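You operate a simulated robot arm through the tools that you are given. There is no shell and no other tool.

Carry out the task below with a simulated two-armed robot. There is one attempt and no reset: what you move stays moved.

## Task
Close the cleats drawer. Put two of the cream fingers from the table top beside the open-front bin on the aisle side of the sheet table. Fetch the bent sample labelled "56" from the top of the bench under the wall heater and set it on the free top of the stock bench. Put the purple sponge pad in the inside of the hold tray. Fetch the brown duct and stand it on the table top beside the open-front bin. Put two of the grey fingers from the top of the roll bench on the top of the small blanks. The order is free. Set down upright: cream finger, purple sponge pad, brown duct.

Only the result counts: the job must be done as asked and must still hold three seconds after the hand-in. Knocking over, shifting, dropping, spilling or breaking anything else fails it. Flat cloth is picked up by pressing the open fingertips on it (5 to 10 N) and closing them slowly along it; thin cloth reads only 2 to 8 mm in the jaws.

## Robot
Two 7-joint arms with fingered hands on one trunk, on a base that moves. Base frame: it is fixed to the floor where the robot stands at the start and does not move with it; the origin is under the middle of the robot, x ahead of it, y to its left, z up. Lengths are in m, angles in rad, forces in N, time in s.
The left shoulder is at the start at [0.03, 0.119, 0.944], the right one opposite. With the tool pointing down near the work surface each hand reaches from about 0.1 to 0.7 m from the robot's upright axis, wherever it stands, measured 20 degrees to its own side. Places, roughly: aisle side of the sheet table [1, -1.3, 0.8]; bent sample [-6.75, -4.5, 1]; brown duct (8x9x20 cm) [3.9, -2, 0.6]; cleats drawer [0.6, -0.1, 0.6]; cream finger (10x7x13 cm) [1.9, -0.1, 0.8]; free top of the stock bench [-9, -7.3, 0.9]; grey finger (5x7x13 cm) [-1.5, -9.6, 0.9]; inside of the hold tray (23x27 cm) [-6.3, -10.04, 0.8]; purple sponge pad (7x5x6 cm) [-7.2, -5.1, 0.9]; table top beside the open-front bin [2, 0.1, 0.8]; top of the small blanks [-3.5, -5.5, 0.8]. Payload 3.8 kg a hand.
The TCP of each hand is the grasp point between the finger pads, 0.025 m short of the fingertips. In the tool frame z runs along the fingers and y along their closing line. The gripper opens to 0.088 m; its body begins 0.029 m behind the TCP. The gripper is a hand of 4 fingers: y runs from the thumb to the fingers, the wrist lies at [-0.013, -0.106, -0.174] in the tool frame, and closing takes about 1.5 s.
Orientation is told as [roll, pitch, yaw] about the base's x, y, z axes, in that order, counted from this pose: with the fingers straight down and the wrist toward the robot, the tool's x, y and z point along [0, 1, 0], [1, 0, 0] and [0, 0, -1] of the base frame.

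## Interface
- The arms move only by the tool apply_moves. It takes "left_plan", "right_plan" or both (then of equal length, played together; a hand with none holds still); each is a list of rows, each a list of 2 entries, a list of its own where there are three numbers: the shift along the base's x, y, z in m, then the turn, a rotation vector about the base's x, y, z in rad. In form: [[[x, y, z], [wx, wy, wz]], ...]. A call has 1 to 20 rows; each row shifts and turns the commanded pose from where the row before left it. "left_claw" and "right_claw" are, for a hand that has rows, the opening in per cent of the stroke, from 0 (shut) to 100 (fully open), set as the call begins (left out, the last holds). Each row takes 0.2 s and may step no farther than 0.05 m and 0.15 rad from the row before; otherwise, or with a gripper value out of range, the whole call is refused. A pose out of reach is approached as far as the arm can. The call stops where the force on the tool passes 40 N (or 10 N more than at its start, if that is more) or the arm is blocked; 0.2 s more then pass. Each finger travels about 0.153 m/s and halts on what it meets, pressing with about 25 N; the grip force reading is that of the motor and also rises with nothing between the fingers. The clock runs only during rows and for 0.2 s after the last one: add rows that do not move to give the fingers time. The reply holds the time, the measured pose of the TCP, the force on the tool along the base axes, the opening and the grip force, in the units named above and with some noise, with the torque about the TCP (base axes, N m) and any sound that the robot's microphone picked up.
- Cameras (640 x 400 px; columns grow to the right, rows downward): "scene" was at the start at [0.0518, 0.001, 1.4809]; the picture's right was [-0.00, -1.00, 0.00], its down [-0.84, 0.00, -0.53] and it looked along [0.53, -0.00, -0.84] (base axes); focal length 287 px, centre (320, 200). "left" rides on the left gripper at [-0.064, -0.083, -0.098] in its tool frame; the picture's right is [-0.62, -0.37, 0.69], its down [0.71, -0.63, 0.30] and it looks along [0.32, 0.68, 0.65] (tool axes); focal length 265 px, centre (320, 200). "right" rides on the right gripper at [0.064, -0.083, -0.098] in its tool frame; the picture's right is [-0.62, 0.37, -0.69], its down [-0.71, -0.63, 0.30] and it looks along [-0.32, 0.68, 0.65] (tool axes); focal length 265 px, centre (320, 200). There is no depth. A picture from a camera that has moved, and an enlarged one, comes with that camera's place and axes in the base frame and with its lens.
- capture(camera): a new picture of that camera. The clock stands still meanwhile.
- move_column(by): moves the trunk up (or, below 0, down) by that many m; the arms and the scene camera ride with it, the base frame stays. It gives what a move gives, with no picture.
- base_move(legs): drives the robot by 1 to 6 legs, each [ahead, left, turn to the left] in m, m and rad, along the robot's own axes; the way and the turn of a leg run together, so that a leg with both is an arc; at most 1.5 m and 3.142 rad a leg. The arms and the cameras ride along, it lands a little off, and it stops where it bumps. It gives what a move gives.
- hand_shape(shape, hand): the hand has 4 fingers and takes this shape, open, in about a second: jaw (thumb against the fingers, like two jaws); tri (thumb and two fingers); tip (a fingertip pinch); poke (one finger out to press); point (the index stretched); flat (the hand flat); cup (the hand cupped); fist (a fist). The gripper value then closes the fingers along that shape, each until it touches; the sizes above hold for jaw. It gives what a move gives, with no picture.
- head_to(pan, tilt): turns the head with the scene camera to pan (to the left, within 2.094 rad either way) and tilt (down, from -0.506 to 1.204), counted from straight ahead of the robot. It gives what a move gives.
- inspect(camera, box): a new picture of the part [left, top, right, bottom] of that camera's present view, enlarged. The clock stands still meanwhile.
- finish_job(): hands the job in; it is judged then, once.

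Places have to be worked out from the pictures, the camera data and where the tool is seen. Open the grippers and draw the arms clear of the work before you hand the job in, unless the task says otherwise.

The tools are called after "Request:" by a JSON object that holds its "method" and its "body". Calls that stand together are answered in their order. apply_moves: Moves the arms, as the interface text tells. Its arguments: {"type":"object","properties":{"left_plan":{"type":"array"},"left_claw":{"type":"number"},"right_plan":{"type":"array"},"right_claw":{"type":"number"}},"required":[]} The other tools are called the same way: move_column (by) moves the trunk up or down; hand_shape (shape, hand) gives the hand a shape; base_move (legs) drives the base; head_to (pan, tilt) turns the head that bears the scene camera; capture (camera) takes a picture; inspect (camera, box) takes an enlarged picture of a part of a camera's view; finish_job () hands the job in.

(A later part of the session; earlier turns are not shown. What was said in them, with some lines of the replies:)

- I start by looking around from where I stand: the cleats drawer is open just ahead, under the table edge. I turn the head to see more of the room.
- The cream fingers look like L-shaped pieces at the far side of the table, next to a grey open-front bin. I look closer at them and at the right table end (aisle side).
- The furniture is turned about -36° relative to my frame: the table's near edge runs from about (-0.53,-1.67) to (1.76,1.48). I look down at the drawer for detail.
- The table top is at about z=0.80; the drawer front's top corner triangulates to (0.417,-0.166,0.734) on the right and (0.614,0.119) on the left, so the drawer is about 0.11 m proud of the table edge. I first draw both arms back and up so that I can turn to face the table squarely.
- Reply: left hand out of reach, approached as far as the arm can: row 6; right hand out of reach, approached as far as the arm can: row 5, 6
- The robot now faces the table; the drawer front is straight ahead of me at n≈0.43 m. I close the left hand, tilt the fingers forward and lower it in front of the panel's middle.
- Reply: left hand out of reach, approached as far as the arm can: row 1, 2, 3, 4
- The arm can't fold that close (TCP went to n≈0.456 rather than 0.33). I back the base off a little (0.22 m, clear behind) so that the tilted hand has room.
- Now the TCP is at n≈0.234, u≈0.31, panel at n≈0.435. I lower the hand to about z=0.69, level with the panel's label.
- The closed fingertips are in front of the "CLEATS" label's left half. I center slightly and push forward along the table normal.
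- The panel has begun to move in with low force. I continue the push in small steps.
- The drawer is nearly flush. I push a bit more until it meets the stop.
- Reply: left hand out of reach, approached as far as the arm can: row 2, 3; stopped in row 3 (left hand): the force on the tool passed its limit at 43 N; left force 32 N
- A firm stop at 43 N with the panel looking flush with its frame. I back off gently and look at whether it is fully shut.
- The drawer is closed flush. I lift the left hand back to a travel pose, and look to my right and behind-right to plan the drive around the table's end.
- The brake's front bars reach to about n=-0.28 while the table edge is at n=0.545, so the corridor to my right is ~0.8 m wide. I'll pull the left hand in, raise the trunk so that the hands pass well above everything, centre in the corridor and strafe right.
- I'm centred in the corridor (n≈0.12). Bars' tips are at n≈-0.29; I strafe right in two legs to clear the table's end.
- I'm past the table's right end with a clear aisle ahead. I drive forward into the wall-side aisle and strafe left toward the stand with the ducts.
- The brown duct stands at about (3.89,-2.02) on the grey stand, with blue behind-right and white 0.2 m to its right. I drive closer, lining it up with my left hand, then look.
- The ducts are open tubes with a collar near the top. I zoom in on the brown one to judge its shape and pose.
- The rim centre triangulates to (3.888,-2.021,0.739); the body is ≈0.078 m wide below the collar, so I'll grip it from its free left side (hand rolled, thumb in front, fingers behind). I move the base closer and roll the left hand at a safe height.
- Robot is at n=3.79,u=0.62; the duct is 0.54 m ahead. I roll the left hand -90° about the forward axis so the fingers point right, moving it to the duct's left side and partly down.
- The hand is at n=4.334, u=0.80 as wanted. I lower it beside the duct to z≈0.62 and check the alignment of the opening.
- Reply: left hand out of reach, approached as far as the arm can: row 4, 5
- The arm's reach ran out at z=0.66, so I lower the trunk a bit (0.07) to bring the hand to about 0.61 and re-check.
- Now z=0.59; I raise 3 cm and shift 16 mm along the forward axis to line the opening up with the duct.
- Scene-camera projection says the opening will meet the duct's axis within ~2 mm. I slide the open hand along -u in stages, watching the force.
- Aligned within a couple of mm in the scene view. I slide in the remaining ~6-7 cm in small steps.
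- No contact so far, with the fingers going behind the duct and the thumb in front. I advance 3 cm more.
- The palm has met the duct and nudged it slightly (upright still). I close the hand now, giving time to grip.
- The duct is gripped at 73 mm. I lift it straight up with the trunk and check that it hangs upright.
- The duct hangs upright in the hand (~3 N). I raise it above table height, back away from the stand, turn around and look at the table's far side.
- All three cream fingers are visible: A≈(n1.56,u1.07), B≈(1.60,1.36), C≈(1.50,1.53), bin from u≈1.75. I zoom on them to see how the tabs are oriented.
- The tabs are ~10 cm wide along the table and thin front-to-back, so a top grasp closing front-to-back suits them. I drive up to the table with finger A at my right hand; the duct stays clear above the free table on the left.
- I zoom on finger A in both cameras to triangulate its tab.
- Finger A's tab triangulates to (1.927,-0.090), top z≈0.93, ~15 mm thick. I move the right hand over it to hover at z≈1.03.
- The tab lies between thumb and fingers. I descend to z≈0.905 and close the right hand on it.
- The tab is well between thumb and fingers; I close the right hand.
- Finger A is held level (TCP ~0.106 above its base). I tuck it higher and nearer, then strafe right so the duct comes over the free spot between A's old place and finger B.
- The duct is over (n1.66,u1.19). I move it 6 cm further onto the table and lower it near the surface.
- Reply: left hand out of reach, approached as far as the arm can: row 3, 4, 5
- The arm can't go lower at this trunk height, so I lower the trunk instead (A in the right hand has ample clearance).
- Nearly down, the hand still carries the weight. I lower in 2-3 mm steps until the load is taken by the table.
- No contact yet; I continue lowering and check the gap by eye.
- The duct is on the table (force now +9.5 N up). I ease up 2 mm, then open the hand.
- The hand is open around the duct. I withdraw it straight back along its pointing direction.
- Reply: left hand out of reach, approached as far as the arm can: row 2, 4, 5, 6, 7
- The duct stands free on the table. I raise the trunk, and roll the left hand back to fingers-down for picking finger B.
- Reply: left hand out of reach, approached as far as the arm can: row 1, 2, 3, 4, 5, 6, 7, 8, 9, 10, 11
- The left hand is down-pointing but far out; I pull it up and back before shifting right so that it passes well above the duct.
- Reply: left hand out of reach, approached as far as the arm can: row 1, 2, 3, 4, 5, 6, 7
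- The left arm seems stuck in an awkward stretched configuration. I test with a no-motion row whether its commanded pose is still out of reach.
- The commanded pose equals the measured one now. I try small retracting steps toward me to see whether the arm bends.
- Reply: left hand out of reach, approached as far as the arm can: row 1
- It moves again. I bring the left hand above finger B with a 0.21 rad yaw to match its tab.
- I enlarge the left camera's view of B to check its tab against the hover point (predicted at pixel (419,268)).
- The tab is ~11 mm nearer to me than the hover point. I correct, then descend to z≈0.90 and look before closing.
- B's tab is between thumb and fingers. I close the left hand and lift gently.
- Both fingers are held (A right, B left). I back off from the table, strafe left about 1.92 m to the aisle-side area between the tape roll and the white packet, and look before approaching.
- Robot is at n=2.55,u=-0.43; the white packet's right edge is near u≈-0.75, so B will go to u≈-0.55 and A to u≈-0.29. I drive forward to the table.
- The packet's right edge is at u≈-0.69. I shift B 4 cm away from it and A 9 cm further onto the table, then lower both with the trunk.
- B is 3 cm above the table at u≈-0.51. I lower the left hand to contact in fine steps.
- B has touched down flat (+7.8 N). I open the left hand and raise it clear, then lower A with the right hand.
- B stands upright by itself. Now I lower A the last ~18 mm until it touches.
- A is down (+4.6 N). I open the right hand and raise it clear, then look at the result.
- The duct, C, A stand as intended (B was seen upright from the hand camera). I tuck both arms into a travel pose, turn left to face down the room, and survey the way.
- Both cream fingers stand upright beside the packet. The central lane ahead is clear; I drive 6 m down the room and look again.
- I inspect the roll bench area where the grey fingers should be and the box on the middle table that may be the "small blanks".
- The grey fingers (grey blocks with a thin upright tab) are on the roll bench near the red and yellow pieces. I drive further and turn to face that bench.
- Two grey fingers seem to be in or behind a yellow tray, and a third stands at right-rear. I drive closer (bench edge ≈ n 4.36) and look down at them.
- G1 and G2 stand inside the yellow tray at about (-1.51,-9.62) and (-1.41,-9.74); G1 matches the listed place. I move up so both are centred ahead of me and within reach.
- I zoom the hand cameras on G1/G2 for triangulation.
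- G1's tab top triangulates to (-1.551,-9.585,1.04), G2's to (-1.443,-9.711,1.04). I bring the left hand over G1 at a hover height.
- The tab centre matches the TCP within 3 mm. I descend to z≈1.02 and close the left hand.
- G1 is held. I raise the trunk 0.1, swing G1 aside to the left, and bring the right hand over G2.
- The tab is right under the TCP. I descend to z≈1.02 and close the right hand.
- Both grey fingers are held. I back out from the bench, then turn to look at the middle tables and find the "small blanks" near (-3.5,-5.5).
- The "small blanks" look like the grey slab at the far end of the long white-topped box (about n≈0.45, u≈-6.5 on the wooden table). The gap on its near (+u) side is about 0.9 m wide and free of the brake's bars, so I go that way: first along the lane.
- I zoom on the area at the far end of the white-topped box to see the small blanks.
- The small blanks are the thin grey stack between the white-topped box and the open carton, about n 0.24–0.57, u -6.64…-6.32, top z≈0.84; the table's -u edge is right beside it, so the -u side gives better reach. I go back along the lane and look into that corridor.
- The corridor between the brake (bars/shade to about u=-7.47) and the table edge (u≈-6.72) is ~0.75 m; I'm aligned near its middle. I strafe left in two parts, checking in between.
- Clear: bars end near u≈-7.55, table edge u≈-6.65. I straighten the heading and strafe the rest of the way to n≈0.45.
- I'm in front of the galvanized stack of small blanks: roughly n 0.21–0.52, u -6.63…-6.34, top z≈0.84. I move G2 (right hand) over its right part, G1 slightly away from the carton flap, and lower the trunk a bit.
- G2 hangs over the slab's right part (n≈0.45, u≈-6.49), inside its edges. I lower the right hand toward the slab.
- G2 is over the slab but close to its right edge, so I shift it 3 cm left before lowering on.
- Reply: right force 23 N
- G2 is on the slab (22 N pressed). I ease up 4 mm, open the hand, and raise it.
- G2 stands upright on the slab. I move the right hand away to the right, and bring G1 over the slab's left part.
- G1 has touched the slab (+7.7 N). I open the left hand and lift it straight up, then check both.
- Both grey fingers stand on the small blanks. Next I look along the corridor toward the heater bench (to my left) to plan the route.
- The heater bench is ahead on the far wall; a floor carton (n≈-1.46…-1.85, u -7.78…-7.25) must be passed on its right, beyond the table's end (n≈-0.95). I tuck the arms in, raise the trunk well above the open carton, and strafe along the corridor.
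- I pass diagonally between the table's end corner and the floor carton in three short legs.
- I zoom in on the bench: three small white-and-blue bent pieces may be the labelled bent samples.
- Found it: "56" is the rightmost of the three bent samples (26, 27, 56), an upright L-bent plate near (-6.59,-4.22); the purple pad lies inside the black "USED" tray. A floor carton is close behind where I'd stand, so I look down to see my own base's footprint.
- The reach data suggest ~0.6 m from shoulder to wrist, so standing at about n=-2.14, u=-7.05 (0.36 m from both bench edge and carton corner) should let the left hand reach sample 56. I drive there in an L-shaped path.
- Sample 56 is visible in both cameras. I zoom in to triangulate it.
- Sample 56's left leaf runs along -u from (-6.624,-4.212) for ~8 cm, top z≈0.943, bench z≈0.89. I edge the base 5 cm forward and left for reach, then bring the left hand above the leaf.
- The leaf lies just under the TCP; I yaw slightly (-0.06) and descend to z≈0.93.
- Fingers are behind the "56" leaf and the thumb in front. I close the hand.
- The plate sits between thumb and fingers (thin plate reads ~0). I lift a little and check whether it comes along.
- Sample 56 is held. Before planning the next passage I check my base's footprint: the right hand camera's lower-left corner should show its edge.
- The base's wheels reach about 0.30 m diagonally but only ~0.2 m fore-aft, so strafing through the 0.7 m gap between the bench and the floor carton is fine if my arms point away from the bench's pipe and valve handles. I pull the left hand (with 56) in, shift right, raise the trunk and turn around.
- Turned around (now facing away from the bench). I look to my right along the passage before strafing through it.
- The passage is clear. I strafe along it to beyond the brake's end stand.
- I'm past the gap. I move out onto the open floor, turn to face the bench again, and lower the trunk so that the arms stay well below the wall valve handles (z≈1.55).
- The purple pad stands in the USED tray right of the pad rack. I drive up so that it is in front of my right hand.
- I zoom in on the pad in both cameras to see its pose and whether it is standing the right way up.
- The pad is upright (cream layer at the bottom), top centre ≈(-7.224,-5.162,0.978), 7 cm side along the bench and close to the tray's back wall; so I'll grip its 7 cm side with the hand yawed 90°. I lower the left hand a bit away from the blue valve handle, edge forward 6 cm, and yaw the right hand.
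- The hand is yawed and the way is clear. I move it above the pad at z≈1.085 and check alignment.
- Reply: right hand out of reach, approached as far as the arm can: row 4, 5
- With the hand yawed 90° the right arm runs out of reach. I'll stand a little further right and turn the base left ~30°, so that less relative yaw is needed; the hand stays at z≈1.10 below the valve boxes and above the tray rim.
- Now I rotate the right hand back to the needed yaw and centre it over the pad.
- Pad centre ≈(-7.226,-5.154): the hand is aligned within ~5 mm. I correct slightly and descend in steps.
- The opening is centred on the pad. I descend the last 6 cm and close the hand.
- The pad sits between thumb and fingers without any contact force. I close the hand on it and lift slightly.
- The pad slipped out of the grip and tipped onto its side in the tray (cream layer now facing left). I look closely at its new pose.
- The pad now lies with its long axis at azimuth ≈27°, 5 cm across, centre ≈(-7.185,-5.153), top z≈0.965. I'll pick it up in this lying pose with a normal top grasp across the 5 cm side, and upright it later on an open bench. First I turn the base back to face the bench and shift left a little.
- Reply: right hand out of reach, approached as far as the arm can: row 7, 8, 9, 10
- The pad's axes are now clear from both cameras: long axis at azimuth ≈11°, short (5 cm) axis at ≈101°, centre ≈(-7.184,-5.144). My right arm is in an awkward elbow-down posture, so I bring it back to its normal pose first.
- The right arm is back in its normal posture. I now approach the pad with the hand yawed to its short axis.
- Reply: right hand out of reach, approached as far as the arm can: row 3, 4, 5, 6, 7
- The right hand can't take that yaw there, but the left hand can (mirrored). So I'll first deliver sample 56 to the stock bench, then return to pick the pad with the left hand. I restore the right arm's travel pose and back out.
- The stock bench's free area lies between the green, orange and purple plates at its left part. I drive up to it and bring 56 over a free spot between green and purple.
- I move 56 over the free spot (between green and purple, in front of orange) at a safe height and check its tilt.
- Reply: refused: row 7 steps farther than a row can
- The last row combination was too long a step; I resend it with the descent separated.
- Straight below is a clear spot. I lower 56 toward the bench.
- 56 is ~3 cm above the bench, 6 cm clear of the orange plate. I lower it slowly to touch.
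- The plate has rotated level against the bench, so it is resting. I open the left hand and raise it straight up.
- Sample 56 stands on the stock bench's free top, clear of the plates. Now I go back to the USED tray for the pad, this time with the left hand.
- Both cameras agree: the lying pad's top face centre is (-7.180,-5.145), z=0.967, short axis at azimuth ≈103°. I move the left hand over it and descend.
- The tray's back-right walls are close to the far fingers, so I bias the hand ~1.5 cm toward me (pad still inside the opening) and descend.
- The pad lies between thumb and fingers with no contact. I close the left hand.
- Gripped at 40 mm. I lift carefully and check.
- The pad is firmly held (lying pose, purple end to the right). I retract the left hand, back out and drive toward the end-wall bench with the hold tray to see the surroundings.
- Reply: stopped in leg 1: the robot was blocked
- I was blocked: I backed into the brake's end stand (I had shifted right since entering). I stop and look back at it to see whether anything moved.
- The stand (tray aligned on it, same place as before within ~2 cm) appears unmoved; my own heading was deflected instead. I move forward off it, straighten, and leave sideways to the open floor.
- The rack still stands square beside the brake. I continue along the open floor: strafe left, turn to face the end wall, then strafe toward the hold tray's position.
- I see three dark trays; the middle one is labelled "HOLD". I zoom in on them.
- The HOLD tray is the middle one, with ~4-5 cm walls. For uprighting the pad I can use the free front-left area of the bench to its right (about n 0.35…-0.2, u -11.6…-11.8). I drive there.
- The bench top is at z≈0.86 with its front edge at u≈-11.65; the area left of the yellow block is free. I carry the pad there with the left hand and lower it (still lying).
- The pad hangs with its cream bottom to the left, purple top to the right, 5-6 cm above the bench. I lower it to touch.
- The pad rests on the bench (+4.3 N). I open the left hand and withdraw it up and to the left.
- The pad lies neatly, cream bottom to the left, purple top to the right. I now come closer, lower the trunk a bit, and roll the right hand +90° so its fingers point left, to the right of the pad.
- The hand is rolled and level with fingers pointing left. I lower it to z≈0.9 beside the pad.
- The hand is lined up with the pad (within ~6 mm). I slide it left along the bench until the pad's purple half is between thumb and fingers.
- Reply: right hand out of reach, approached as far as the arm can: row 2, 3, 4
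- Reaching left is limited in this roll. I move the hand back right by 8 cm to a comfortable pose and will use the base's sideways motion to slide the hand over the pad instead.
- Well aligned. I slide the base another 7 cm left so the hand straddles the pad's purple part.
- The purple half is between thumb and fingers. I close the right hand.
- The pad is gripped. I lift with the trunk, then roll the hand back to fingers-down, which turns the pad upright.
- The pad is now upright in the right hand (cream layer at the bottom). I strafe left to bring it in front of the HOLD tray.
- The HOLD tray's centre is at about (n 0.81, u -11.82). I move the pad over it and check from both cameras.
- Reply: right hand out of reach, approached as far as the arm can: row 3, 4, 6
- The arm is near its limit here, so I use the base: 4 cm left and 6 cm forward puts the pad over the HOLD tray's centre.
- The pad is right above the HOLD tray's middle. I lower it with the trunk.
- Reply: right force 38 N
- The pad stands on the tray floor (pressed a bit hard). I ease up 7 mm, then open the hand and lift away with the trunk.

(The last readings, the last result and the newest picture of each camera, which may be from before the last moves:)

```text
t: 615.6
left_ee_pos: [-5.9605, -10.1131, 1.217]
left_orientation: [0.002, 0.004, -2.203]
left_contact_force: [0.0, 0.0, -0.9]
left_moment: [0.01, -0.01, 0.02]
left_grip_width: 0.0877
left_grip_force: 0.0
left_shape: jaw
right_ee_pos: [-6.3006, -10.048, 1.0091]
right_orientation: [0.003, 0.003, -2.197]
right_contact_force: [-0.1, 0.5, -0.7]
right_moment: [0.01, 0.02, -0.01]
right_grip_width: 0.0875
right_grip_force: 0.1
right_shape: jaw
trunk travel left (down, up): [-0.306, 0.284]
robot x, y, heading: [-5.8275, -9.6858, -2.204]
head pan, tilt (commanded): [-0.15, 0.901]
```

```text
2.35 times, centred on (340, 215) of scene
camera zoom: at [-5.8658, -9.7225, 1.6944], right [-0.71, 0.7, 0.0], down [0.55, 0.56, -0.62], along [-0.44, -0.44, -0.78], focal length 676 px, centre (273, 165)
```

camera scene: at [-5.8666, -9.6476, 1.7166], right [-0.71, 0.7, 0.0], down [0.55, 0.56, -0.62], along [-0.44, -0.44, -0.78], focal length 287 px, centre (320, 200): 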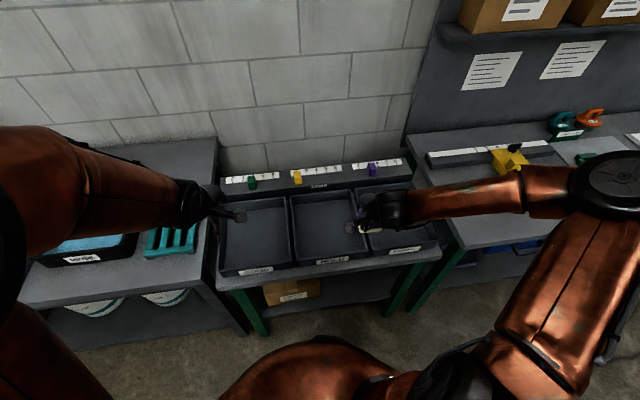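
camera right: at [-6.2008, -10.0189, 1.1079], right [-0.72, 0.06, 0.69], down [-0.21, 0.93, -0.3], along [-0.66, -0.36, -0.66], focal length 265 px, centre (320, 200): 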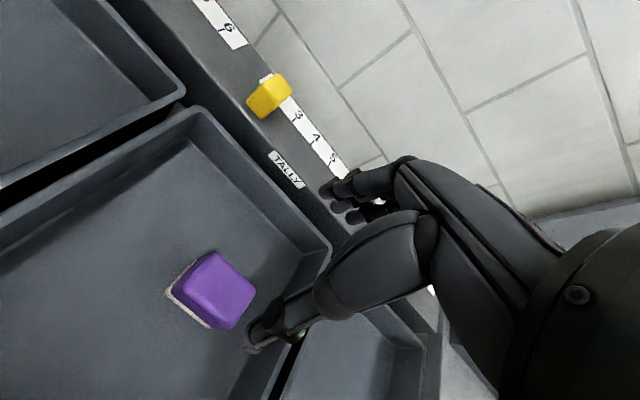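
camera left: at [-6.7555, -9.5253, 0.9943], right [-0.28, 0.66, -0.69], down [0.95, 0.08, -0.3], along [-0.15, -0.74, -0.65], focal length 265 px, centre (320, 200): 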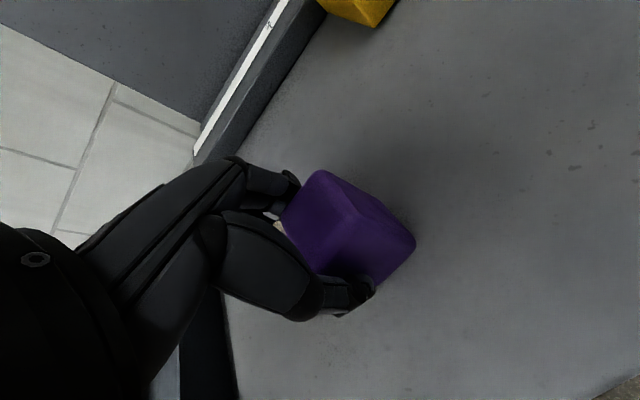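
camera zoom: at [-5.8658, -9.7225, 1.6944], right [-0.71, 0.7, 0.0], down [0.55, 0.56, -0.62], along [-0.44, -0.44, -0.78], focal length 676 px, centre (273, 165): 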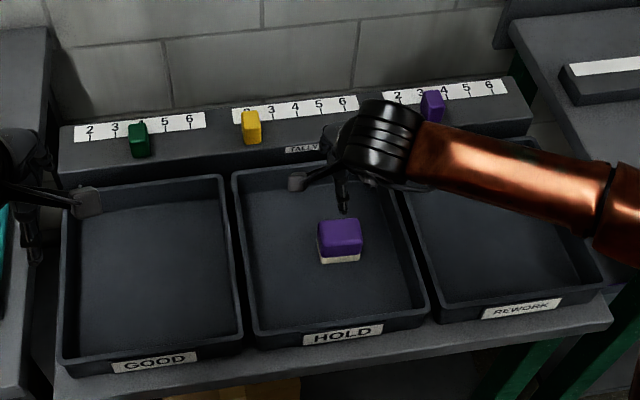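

The pad stands upright in the HOLD tray. I back away so both arms are clear of the work, and take a last look.

Request:
{"method": "base_move", "body": {"legs": [[-0.5, 0, 0]]}}

Request:
{"method": "head_to", "body": {"pan": 0.0, "tilt": 0.6}}

Request:
{"method": "capture", "body": {"camera": "scene"}}

Request:
{"method": "inspect", "body": {"camera": "scene", "box": [220, 160, 420, 285]}}

Request:
{"method": "head_to", "body": {"pan": -2.05, "tilt": 0.35}}

Request:
{"method": "capture", "body": {"camera": "scene"}}

```text
t: 618.5
left_ee_pos: [-5.6631, -9.7045, 1.2155]
left_orientation: [0.002, 0.003, -2.202]
left_contact_force: [0.0, 0.6, -0.8]
left_moment: [0.01, -0.01, 0.0]
left_grip_width: 0.0878
left_grip_force: 0.0
left_shape: jaw
right_ee_pos: [-6.0031, -9.6399, 1.0106]
right_orientation: [0.004, 0.004, -2.197]
right_contact_force: [0.3, -0.7, 0.8]
right_moment: [-0.01, 0.01, 0.02]
right_grip_width: 0.0875
right_grip_force: 0.0
right_shape: jaw
trunk travel left (down, up): [-0.306, 0.284]
robot x, y, heading: [-5.5265, -9.2739, -2.202]
head pan, tilt (commanded): [-0.15, 0.901]
```

```text
t: 619.3
left_ee_pos: [-5.6648, -9.7068, 1.2167]
left_orientation: [0.002, 0.004, -2.204]
left_contact_force: [0.7, 0.4, 0.4]
left_moment: [-0.02, 0.01, -0.01]
left_grip_width: 0.0874
left_grip_force: 0.1
left_shape: jaw
right_ee_pos: [-6.0038, -9.6396, 1.0102]
right_orientation: [0.006, 0.005, -2.196]
right_contact_force: [-0.1, 0.2, 0.5]
right_moment: [0.03, 0.01, 0.0]
right_grip_width: 0.0876
right_grip_force: 0.0
right_shape: jaw
trunk travel left (down, up): [-0.306, 0.284]
robot x, y, heading: [-5.53, -9.2786, -2.194]
head pan, tilt (commanded): [0.0, 0.6]
```

```text
taken
camera scene: at [-5.5688, -9.3324, 1.7192], right [-0.81, 0.59, 0.0], down [0.33, 0.46, -0.82], along [-0.48, -0.67, -0.57], focal length 287 px, centre (320, 200)
```

scene: 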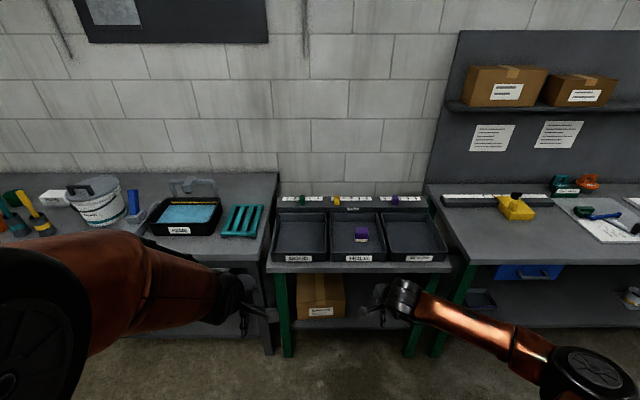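

```text
3.20 times, centred on (320, 222) of scene
camera zoom: at [-5.5688, -9.3324, 1.7192], right [-0.81, 0.59, 0.0], down [0.33, 0.46, -0.82], along [-0.48, -0.67, -0.57], focal length 919 px, centre (320, 128)
```

zoom: 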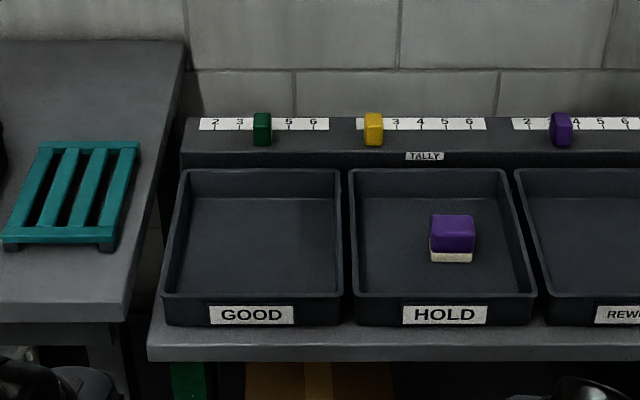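

```text
t: 621.3
left_ee_pos: [-5.663, -9.7049, 1.2165]
left_orientation: [0.0, 0.003, -2.202]
left_contact_force: [0.4, 0.0, -0.6]
left_moment: [-0.02, 0.03, 0.02]
left_grip_width: 0.0879
left_grip_force: 0.1
left_shape: jaw
right_ee_pos: [-6.0034, -9.6403, 1.0098]
right_orientation: [0.005, 0.006, -2.196]
right_contact_force: [-0.1, -0.3, 0.5]
right_moment: [0.0, -0.01, 0.01]
right_grip_width: 0.0877
right_grip_force: 0.1
right_shape: jaw
trunk travel left (down, up): [-0.306, 0.284]
robot x, y, heading: [-5.5304, -9.277, -2.191]
head pan, tilt (commanded): [-2.051, 0.351]
```

```text
taken
camera scene: at [-5.5585, -9.1774, 1.7421], right [0.89, 0.45, 0.0], down [0.15, -0.31, -0.94], along [-0.42, 0.84, -0.34], focal length 287 px, centre (320, 200)
```

scene: 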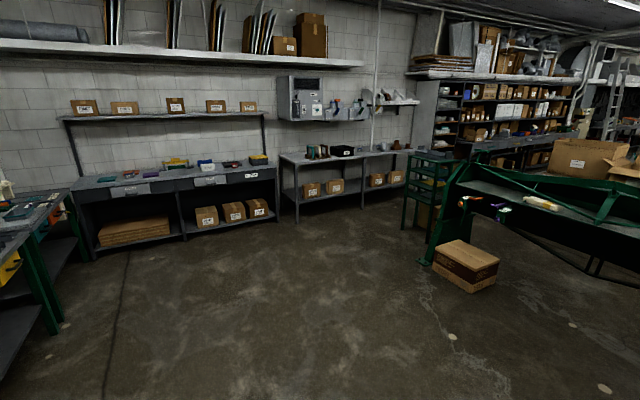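

All six parts are in place. The pad stands upright in HOLD and 56 is on the stock bench. The cream fingers and the duct are on the sheet table, the grey fingers are on the small blanks, and the cleats drawer is shut. Both hands are open and clear, so I hand the job in.

Request:
{"method": "finish_job", "body": {}}

```text
The job is handed in.
```

I finished all six parts of the job and handed it in. I saw each result on camera as I did it, but I did not go back round for a final check.

- **Cleats drawer:** pushed shut until it met its stop, and flush with the panels either side.
- **Cream fingers:** two stand upright on the aisle side of the sheet table, between the tape roll and the white packet.
- **Bent sample "56":** stands on the free top of the stock bench, not touching the green, orange or purple plates.
- **Purple sponge pad:** upright in the tray labelled HOLD, cream layer down. It slipped and tipped over during the first pick, so I set it down on the bench to the right of the trays and turned it upright there.
- **Brown duct:** stands on the table top beside the open-front bin.
- **Grey fingers:** the two from the yellow tray on the roll bench now stand on the small blanks.

**Possible problem:** while backing away from the heater bench, I bumped the green rack at the end of the brake. I turned and the rack appeared to stay put. Afterwards it still stood square beside the brake, within the few centimetres I can judge from the pictures.
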